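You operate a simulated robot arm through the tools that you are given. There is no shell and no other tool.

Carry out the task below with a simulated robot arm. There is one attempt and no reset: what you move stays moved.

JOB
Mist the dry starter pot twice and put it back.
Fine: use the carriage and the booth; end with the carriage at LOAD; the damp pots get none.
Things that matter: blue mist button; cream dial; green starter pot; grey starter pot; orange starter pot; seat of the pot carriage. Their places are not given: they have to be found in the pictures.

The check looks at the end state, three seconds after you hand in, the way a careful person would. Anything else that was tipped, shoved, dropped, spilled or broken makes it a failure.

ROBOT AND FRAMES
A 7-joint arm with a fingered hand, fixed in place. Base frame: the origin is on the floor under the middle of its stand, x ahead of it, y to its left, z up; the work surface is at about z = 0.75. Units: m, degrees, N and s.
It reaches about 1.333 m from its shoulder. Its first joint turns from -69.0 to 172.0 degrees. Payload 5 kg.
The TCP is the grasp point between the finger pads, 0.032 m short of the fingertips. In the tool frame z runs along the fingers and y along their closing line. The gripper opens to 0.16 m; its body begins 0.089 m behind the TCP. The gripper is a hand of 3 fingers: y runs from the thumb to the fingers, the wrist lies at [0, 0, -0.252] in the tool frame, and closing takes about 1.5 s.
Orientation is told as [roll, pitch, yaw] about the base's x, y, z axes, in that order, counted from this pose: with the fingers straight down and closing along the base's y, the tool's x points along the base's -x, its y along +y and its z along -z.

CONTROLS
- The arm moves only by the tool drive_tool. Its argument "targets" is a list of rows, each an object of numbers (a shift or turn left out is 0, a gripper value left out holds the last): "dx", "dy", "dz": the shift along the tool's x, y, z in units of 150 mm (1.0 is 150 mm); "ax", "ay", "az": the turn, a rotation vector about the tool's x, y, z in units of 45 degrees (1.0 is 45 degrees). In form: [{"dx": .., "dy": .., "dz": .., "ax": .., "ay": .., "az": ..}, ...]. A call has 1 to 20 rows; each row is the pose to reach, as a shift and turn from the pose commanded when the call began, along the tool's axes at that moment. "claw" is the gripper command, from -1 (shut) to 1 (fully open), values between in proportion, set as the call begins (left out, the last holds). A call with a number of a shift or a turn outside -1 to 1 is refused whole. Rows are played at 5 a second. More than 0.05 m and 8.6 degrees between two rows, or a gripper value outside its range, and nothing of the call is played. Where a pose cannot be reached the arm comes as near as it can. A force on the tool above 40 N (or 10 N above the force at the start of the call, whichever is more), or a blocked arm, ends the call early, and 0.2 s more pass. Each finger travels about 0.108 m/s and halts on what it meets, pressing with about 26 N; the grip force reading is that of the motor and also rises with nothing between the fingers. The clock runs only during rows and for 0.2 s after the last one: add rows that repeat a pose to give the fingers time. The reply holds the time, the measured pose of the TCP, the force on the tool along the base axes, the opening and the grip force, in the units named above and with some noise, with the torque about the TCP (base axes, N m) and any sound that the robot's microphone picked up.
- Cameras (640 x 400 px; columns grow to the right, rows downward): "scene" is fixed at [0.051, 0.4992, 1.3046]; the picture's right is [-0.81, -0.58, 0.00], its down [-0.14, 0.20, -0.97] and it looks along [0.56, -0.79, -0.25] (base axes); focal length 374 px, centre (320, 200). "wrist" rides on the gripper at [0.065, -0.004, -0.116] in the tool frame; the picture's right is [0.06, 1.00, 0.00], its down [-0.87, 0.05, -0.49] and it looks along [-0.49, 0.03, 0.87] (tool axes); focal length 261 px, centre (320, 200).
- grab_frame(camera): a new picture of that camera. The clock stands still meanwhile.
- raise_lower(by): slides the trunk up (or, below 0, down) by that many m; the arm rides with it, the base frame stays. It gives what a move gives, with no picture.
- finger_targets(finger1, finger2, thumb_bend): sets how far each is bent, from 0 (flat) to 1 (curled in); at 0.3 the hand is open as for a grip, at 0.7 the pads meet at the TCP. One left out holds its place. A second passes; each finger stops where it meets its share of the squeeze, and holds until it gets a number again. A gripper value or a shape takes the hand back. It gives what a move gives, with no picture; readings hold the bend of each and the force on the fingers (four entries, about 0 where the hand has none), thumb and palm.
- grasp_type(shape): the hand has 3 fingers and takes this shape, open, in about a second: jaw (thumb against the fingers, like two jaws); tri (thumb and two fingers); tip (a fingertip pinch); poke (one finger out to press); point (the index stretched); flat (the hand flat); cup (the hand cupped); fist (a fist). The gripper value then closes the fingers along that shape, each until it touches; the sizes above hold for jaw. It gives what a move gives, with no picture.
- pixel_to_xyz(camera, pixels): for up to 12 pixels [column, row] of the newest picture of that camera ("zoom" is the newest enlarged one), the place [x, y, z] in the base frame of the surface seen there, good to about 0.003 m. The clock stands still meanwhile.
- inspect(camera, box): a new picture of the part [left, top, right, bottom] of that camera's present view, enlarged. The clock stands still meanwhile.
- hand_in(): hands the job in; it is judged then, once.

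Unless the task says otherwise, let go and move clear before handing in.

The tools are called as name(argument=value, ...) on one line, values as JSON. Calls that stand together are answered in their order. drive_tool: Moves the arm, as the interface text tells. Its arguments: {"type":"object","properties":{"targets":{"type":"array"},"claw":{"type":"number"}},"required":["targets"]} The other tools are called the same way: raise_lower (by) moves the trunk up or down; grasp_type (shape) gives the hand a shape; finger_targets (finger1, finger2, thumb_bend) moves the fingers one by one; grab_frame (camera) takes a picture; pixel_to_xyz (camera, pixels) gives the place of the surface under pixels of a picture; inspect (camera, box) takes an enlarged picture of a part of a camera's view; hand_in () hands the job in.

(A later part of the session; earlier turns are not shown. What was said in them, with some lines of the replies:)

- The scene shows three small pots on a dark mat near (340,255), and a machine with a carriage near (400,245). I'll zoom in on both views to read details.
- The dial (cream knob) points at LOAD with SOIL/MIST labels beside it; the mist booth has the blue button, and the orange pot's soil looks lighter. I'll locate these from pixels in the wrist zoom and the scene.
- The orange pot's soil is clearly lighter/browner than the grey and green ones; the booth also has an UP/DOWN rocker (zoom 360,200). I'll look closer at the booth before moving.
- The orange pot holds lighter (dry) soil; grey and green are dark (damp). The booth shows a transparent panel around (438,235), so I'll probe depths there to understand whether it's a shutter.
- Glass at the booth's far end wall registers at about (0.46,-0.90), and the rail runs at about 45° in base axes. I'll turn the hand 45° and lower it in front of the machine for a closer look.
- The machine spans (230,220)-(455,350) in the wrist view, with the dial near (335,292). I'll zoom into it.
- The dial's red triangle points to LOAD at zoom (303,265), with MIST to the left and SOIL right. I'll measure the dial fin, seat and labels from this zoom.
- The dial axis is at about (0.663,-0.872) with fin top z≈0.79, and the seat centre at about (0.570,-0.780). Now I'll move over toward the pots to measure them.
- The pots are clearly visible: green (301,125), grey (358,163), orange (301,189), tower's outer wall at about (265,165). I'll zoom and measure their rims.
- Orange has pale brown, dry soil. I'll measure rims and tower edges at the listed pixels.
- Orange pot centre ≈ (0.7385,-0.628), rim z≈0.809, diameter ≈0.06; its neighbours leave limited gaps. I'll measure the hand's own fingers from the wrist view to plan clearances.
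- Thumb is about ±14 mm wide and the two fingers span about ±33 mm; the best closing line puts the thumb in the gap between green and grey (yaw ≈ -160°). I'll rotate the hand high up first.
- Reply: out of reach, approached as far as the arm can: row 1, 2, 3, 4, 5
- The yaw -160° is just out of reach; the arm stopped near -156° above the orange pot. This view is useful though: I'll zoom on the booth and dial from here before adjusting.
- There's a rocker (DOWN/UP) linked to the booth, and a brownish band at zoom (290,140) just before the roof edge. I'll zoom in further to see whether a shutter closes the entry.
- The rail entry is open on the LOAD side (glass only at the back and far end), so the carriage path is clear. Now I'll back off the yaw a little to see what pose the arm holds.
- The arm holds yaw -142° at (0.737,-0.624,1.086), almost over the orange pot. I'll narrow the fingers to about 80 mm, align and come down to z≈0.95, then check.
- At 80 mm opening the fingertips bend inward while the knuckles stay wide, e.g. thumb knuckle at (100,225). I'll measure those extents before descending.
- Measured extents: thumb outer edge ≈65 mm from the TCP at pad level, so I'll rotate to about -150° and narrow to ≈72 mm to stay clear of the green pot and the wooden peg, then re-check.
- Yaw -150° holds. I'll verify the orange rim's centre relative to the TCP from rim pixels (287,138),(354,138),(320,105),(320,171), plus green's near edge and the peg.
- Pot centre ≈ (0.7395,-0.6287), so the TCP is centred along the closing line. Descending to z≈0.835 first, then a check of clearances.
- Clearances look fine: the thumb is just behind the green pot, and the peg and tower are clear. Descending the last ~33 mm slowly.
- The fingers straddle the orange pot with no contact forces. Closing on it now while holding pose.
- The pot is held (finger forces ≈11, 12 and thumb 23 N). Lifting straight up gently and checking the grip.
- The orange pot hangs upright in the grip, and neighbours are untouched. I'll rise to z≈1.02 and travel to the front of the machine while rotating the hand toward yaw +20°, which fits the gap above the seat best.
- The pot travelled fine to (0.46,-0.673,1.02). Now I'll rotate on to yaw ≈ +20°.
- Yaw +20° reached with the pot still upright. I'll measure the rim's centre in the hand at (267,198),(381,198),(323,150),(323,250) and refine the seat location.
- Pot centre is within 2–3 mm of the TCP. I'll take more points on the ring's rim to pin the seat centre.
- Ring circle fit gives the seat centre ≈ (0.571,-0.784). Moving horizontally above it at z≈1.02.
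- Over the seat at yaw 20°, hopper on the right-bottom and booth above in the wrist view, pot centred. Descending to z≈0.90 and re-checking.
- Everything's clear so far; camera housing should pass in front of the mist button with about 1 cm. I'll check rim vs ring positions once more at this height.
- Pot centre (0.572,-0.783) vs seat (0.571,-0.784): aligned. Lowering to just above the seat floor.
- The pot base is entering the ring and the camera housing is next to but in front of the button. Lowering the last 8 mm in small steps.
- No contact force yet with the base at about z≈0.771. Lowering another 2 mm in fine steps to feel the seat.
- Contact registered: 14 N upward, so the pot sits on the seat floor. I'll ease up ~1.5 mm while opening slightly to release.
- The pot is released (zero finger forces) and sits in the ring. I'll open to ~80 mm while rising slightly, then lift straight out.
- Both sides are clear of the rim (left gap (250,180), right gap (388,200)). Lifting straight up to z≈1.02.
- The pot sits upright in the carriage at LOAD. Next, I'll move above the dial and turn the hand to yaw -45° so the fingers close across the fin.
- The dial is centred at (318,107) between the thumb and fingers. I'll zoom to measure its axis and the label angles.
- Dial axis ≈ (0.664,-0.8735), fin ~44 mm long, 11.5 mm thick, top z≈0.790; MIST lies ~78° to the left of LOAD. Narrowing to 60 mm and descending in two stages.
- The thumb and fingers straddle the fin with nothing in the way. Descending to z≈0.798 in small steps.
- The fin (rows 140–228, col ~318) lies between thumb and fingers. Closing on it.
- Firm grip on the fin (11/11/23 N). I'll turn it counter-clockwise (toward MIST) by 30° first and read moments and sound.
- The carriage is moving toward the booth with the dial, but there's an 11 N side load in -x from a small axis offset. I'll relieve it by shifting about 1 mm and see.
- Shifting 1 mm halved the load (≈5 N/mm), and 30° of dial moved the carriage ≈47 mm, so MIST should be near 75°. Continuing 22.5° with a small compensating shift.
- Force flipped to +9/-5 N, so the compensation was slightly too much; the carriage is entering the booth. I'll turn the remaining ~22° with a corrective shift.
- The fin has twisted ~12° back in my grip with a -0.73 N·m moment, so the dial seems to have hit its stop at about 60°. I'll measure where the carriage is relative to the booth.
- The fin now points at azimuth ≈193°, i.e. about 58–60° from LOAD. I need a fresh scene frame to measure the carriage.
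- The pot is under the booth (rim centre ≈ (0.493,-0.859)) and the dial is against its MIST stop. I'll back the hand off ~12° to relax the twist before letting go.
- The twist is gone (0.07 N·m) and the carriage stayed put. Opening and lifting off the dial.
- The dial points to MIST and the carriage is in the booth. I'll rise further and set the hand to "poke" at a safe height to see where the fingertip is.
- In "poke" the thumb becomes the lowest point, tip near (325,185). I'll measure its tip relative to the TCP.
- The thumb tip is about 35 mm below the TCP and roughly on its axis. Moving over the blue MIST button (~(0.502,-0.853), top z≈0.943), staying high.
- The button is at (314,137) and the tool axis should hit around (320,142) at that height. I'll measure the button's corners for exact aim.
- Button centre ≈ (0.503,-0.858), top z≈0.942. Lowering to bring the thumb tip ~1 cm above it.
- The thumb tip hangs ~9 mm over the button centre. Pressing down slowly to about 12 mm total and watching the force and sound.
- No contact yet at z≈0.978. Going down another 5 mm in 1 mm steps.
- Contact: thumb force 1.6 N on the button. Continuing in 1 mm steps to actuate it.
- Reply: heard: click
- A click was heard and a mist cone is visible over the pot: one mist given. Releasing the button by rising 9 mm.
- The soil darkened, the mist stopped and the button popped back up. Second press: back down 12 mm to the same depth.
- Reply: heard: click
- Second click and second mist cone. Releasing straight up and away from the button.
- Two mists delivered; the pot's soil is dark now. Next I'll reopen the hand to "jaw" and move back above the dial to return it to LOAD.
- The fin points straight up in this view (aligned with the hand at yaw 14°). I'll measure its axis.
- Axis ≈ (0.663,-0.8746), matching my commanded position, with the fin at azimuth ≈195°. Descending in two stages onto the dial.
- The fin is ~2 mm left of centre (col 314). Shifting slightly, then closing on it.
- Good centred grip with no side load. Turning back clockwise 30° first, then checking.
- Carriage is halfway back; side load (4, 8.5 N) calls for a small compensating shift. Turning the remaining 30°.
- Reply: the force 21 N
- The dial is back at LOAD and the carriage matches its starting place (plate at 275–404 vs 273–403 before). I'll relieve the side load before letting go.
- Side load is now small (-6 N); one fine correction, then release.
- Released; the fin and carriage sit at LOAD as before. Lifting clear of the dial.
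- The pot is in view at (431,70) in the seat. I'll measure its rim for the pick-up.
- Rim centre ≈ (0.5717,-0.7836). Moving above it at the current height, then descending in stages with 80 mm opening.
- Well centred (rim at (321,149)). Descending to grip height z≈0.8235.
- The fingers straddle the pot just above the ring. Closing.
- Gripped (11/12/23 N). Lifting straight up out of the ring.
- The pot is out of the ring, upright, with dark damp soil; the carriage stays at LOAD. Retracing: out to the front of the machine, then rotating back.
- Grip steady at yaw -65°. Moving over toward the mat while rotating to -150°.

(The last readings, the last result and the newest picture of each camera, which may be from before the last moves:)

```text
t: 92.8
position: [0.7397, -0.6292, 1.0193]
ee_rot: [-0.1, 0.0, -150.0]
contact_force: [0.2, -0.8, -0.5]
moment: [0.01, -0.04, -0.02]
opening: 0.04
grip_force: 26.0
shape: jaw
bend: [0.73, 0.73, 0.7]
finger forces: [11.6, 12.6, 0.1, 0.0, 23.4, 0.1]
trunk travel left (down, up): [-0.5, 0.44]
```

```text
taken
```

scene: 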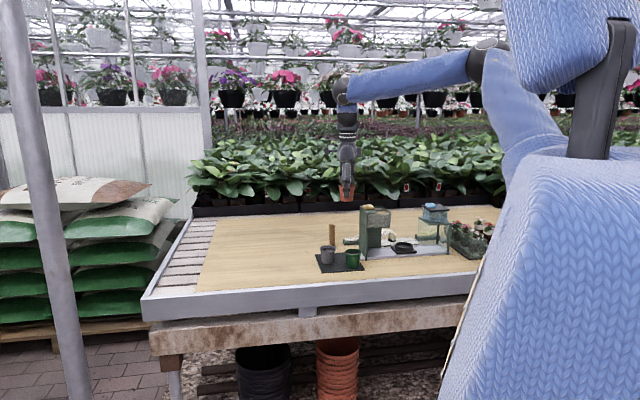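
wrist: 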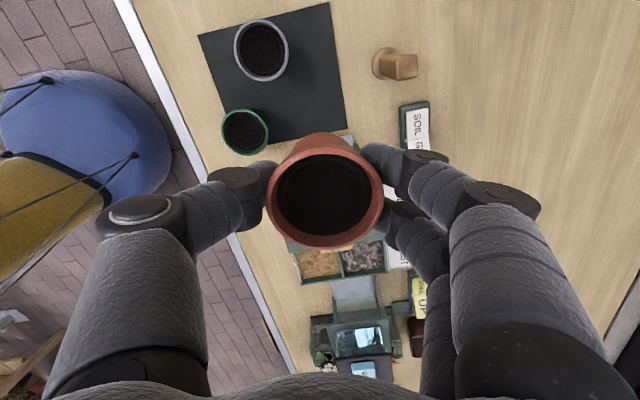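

I'm above the mat at (0.740,-0.629), yaw -150°. Checking the pot's rim in the hand against its original spot (0.7395,-0.6287).

pixel_to_xyz(camera="wrist", pixels=[[270, 197], [379, 197], [324, 153], [324, 243], [290, 160], [357, 236], [357, 160], [291, 236], [225, 130], [268, 130], [236, 50], [287, 50]])

```text
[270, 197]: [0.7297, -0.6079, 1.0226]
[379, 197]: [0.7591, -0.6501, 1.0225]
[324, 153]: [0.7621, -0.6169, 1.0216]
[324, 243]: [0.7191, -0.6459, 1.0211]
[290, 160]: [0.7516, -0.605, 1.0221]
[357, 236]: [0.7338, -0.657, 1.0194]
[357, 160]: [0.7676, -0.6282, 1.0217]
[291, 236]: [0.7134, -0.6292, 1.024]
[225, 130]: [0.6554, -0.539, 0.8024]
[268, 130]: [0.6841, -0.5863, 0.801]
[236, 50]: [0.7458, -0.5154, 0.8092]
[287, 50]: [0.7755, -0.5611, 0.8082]
```

Pot centre in hand ≈ (0.742,-0.630); I'll nudge ~2 mm toward its original spot and descend in stages, checking clearances.

drive_tool(targets=[{"dx": -0.011, "dy": -0.012, "dz": 0.15}, {"dx": -0.011, "dy": -0.012, "dz": 0.35}, {"dx": -0.011, "dy": -0.012, "dz": 0.55}, {"dx": -0.011, "dy": -0.012, "dz": 0.75}, {"dx": -0.011, "dy": -0.012, "dz": 0.95}, {"dx": -0.011, "dy": -0.012, "dz": 0.95}])

grab_frame(camera="wrist")

inspect(camera="scene", box=[300, 190, 390, 280])

```text
t: 94.2
position: [0.7358, -0.6269, 0.8771]
ee_rot: [-0.1, 0.0, -149.8]
contact_force: [-0.2, 0.6, -1.4]
moment: [0.03, -0.01, 0.02]
opening: 0.0396
grip_force: 25.7
shape: jaw
bend: [0.73, 0.73, 0.7]
finger forces: [11.8, 12.5, 0.0, 0.0, 23.2, 0.1]
trunk travel left (down, up): [-0.5, 0.44]
```

```text
taken
```

wrist: 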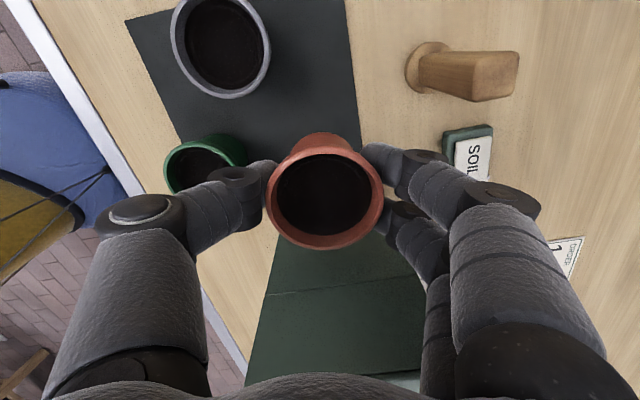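

```text
4.44 times, centred on (345, 235) of scene
```

zoom: 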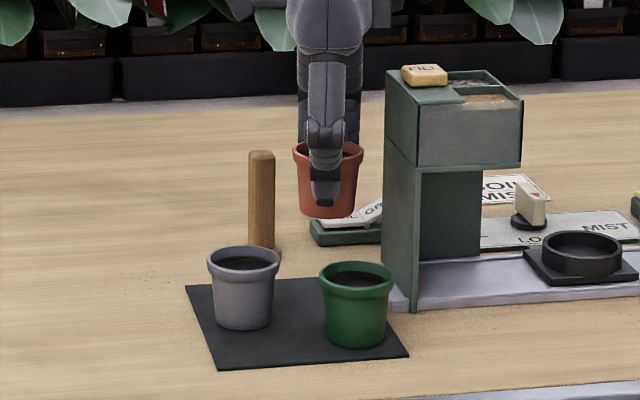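

The pot is above its spot, but the palm box is nearer the tower than at pick-up. I'll measure that gap from a fresh scene frame before going lower.

inspect(camera="scene", box=[325, 165, 385, 225])

```text
6.67 times, centred on (355, 195) of scene
```

zoom: 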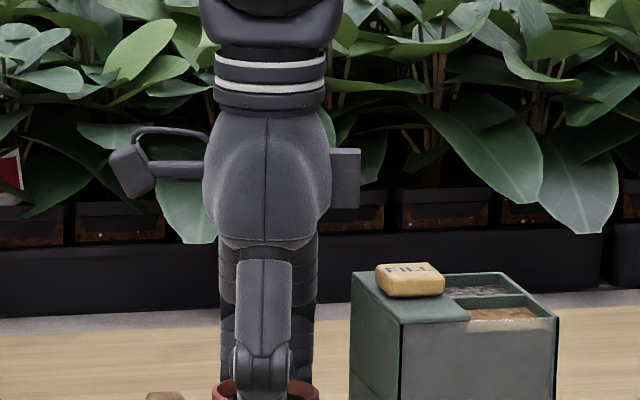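

pixel_to_xyz(camera="zoom", pixels=[[357, 160], [357, 200], [345, 195], [352, 275], [400, 318], [375, 340], [380, 290], [335, 190], [328, 200], [385, 275], [360, 300]])

```text
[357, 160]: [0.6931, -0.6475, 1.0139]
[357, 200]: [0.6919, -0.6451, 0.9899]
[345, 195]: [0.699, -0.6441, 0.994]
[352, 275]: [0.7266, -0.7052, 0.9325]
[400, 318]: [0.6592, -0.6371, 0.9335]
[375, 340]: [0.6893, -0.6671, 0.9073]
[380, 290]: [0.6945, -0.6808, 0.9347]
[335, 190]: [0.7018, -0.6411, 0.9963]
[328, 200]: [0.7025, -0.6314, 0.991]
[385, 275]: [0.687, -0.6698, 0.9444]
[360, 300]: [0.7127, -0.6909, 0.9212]
```

The palm box edge is at u≈0.033 vs the tower wall at 0.0155: ~17 mm gap, fine. Descending to just above the mat.

drive_tool(targets=[{"dz": 0.12}, {"dz": 0.24}, {"dz": 0.34}, {"dz": 0.4}, {"dz": 0.44}, {"dz": 0.44}])

grab_frame(camera="wrist")

inspect(camera="scene", box=[310, 210, 390, 280])

```text
t: 95.6
position: [0.7361, -0.6253, 0.8104]
ee_rot: [-0.1, -0.1, -149.8]
contact_force: [-0.2, 0.3, -0.8]
moment: [0.02, -0.02, -0.02]
opening: 0.0398
grip_force: 26.1
shape: jaw
bend: [0.73, 0.73, 0.7]
finger forces: [11.8, 12.6, 0.0, 0.1, 23.3, 0.0]
trunk travel left (down, up): [-0.5, 0.44]
```

```text
taken
```

wrist: 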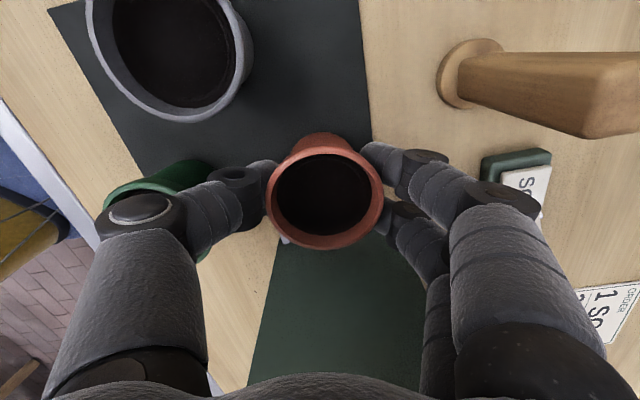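

```text
5.71 times, centred on (350, 245) of scene
```

zoom: 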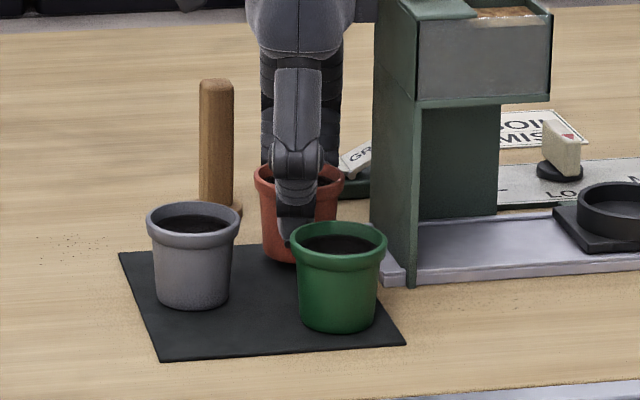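

The pot is ~5 mm above the mat; a 2 mm shift away from green also matches the original spot better. Lowering in 1 mm steps until it touches.

drive_tool(targets=[{"dy": 0.0133, "dz": 0.0}, {"dy": 0.0133, "dz": 0.01}, {"dy": 0.0133, "dz": 0.02}, {"dy": 0.0133, "dz": 0.027}, {"dy": 0.0133, "dz": 0.033}])

```text
t: 96.8
position: [0.737, -0.6291, 0.8047]
ee_rot: [-0.1, 0.0, -149.9]
contact_force: [0.1, 0.4, 0.1]
moment: [0.02, 0.02, 0.0]
opening: 0.0398
grip_force: 26.1
shape: jaw
bend: [0.73, 0.73, 0.7]
finger forces: [11.8, 12.5, 0.1, 0.0, 23.3, 0.1]
trunk travel left (down, up): [-0.5, 0.44]
```

No contact yet at z≈0.805. Another 2 mm in fine steps.

drive_tool(targets=[{"dz": 0.007}, {"dz": 0.013}])

inspect(camera="scene", box=[320, 220, 380, 275])

```text
t: 97.4
position: [0.7383, -0.6314, 0.8045]
ee_rot: [0.0, 0.0, -149.9]
contact_force: [-0.3, 2.6, 3.7]
moment: [0.03, -0.04, -0.02]
opening: 0.0402
grip_force: 26.0
shape: jaw
bend: [0.73, 0.73, 0.7]
finger forces: [12.1, 12.4, 0.0, 0.0, 25.1, 0.1]
trunk travel left (down, up): [-0.5, 0.44]
```

```text
7.27 times, centred on (350, 248) of scene
```

zoom: 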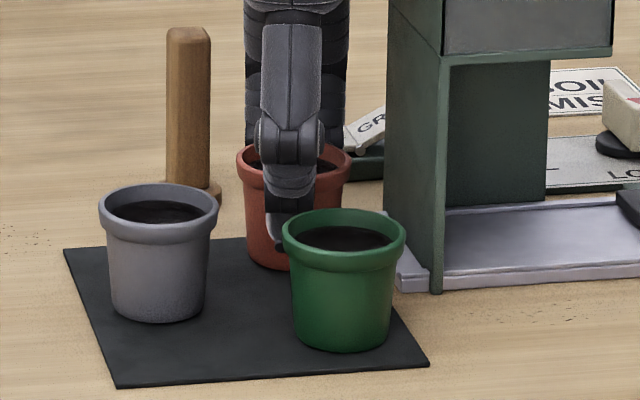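

Contact of ~4 N: the pot stands on the mat. Opening in two small stages to avoid touching the green pot.

drive_tool(targets=[{"dz": 0}, {"dz": 0}, {"dz": 0}], claw=-0.3)

drive_tool(targets=[{"dz": 0}, {"dz": 0}, {"dz": 0}], claw=-0.1)

grab_frame(camera="wrist")

inspect(camera="scene", box=[320, 220, 380, 275])

```text
t: 98.2
position: [0.7386, -0.631, 0.8033]
ee_rot: [-0.1, 0.0, -150.1]
contact_force: [0.9, 0.2, -0.1]
moment: [0.01, 0.01, -0.01]
opening: 0.0557
grip_force: 0.0
shape: jaw
bend: [0.73, 0.73, 0.7]
finger forces: [0.0, 0.0, 0.1, 0.1, 0.0, 0.0]
trunk travel left (down, up): [-0.5, 0.44]
```

```text
t: 99.0
position: [0.7379, -0.6311, 0.8037]
ee_rot: [-0.1, 0.1, -149.9]
contact_force: [-0.8, -0.5, 0.3]
moment: [-0.03, -0.01, 0.03]
opening: 0.071
grip_force: 0.0
shape: jaw
bend: [0.73, 0.73, 0.7]
finger forces: [0.0, 0.1, 0.1, 0.0, 0.0, 0.1]
trunk travel left (down, up): [-0.5, 0.44]
```

```text
taken
```

wrist: 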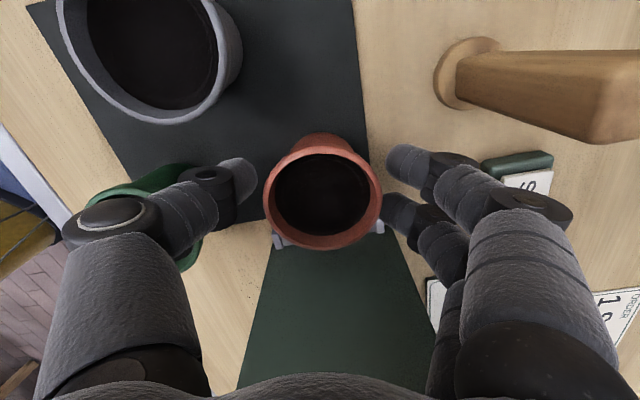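

```text
7.27 times, centred on (350, 248) of scene
```

zoom: 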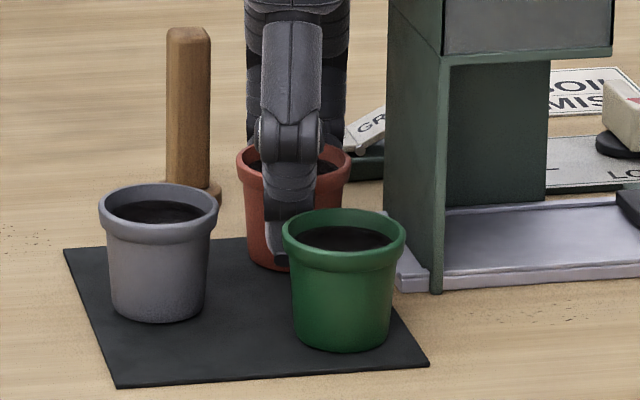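

Released with zero forces; thumb and fingers are clear of the rim on both sides and green is untouched. Lifting straight up slowly.

drive_tool(targets=[{"dy": 0.004, "dz": -0.04}, {"dy": 0.006, "dz": -0.1}, {"dy": 0.006, "dz": -0.2}, {"dy": 0.006, "dz": -0.35}, {"dy": 0.006, "dz": -0.55}, {"dy": 0.006, "dz": -0.8}, {"dy": 0.006, "dz": -1.0}])

drive_tool(targets=[{"dz": -0.25}, {"dz": -0.5}, {"dz": -0.75}, {"dz": -0.75}])

grab_frame(camera="wrist")

inspect(camera="scene", box=[310, 200, 460, 280])

```text
t: 100.6
position: [0.7375, -0.6305, 0.9532]
ee_rot: [-0.1, -0.1, -150.0]
contact_force: [-0.5, 0.5, 1.0]
moment: [-0.02, -0.02, -0.01]
opening: 0.0712
grip_force: 0.1
shape: jaw
bend: [0.73, 0.73, 0.7]
finger forces: [0.0, 0.1, 0.0, 0.0, 0.1, 0.0]
trunk travel left (down, up): [-0.5, 0.44]
```

```text
t: 101.6
position: [0.7363, -0.6296, 1.064]
ee_rot: [-0.2, -0.1, -150.0]
contact_force: [-0.3, -0.8, -0.7]
moment: [0.06, -0.01, 0.02]
opening: 0.0714
grip_force: 0.1
shape: jaw
bend: [0.73, 0.73, 0.7]
finger forces: [0.0, 0.0, 0.1, 0.1, 0.0, 0.0]
trunk travel left (down, up): [-0.5, 0.44]
```

```text
taken
```

wrist: 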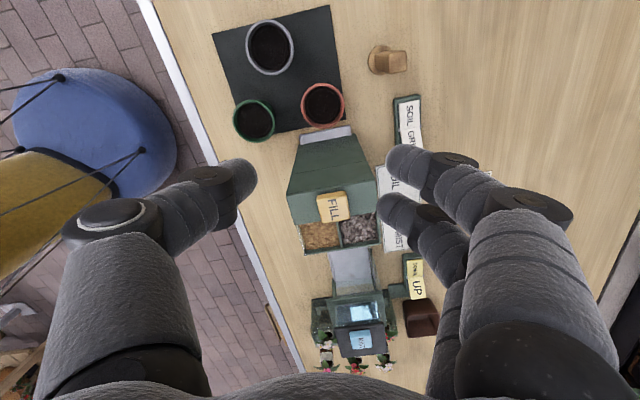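

```text
4.27 times, centred on (385, 240) of scene
```

zoom: 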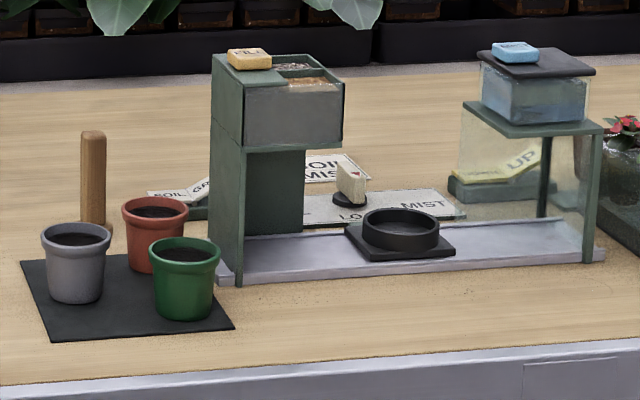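

All pots stand on the mat and the empty carriage is at LOAD. I'll verify the orange pot's position and the carriage/dial alignment numerically.

inspect(camera="wrist", box=[220, 20, 370, 150])

pixel_to_xyz(camera="wrist", pixels=[[303, 105], [342, 105], [322, 85], [322, 124], [236, 120], [272, 120], [249, 48], [292, 48]])

grab_frame(camera="scene")

inspect(camera="scene", box=[350, 180, 450, 260])

```text
3.08 times, centred on (295, 85) of wrist
```

zoom: 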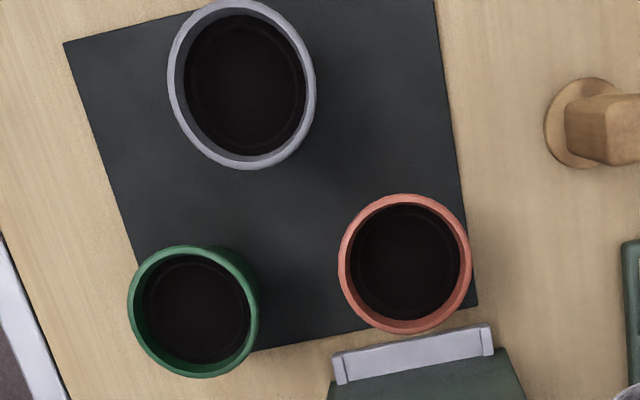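

```text
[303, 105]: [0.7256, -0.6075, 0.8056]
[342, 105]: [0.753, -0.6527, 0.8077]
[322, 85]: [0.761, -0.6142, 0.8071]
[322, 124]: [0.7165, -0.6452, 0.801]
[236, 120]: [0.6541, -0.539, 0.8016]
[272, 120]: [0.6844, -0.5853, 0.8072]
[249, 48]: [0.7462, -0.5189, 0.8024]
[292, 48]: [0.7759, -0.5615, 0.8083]
```

```text
taken
```

scene: 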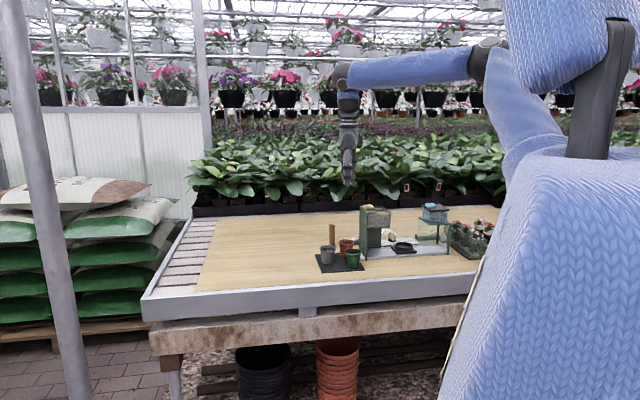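

```text
5.00 times, centred on (400, 220) of scene
```

zoom: 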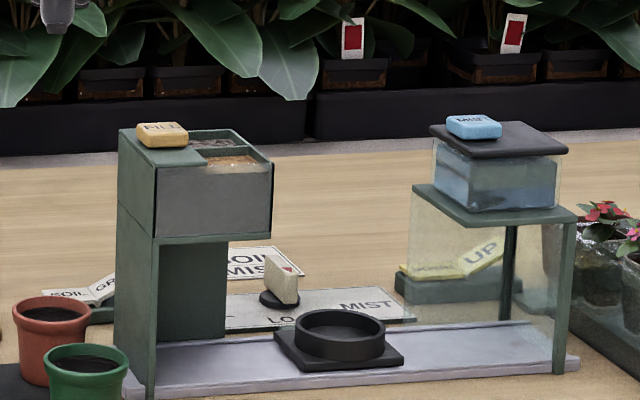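

The orange pot stands at (0.739,-0.630), within 2 mm of where it began, all pots are upright, the dial points to LOAD and the carriage matches its original place to ~1 mm. I'll raise the hand a bit further clear, then hand in.

drive_tool(targets=[{"dz": -0.2}, {"dz": -0.4}, {"dz": -0.6}, {"dz": -0.6}])

hand_in()

```text
t: 102.6
position: [0.7369, -0.6312, 1.1536]
ee_rot: [-0.2, 0.0, -150.0]
contact_force: [-1.2, -0.4, -0.2]
moment: [0.0, -0.02, -0.02]
opening: 0.0718
grip_force: 0.0
shape: jaw
bend: [0.73, 0.73, 0.7]
finger forces: [0.0, 0.1, 0.0, 0.0, 0.1, 0.0]
trunk travel left (down, up): [-0.5, 0.44]
```

```text
The job is handed in.
```

I misted the dry pot (the orange one) twice in the booth and put it back on the mat. The job is handed in; no result has come back yet.

- **Dry pot:** The orange pot was the only one with pale soil. I carried it on the carriage to the booth and pressed the blue button twice. Each press gave one click and a visible mist cone, and the soil is now dark.
- **Put back:** It stands upright about 2 mm from where it started.
- **Damp pots:** The grey and green pots got no mist. I never touched them, and they looked unmoved in the last pictures.
- **Carriage:** The dial points to LOAD, and the empty carriage is within about 1 mm of its starting place.
- **Left alone:** I did not use the FILL button, the SOIL/GRIT switch or the UP/DOWN switch. I also ignored the card reading "1 SOIL, 3 MIST", since the job asked only for two mists.

While turning the dial to MIST I rotated the hand about 12° past the dial's stop, so the knob slipped a little in the grip. It turned normally afterwards, and I saw nothing tipped, shoved or spilled.
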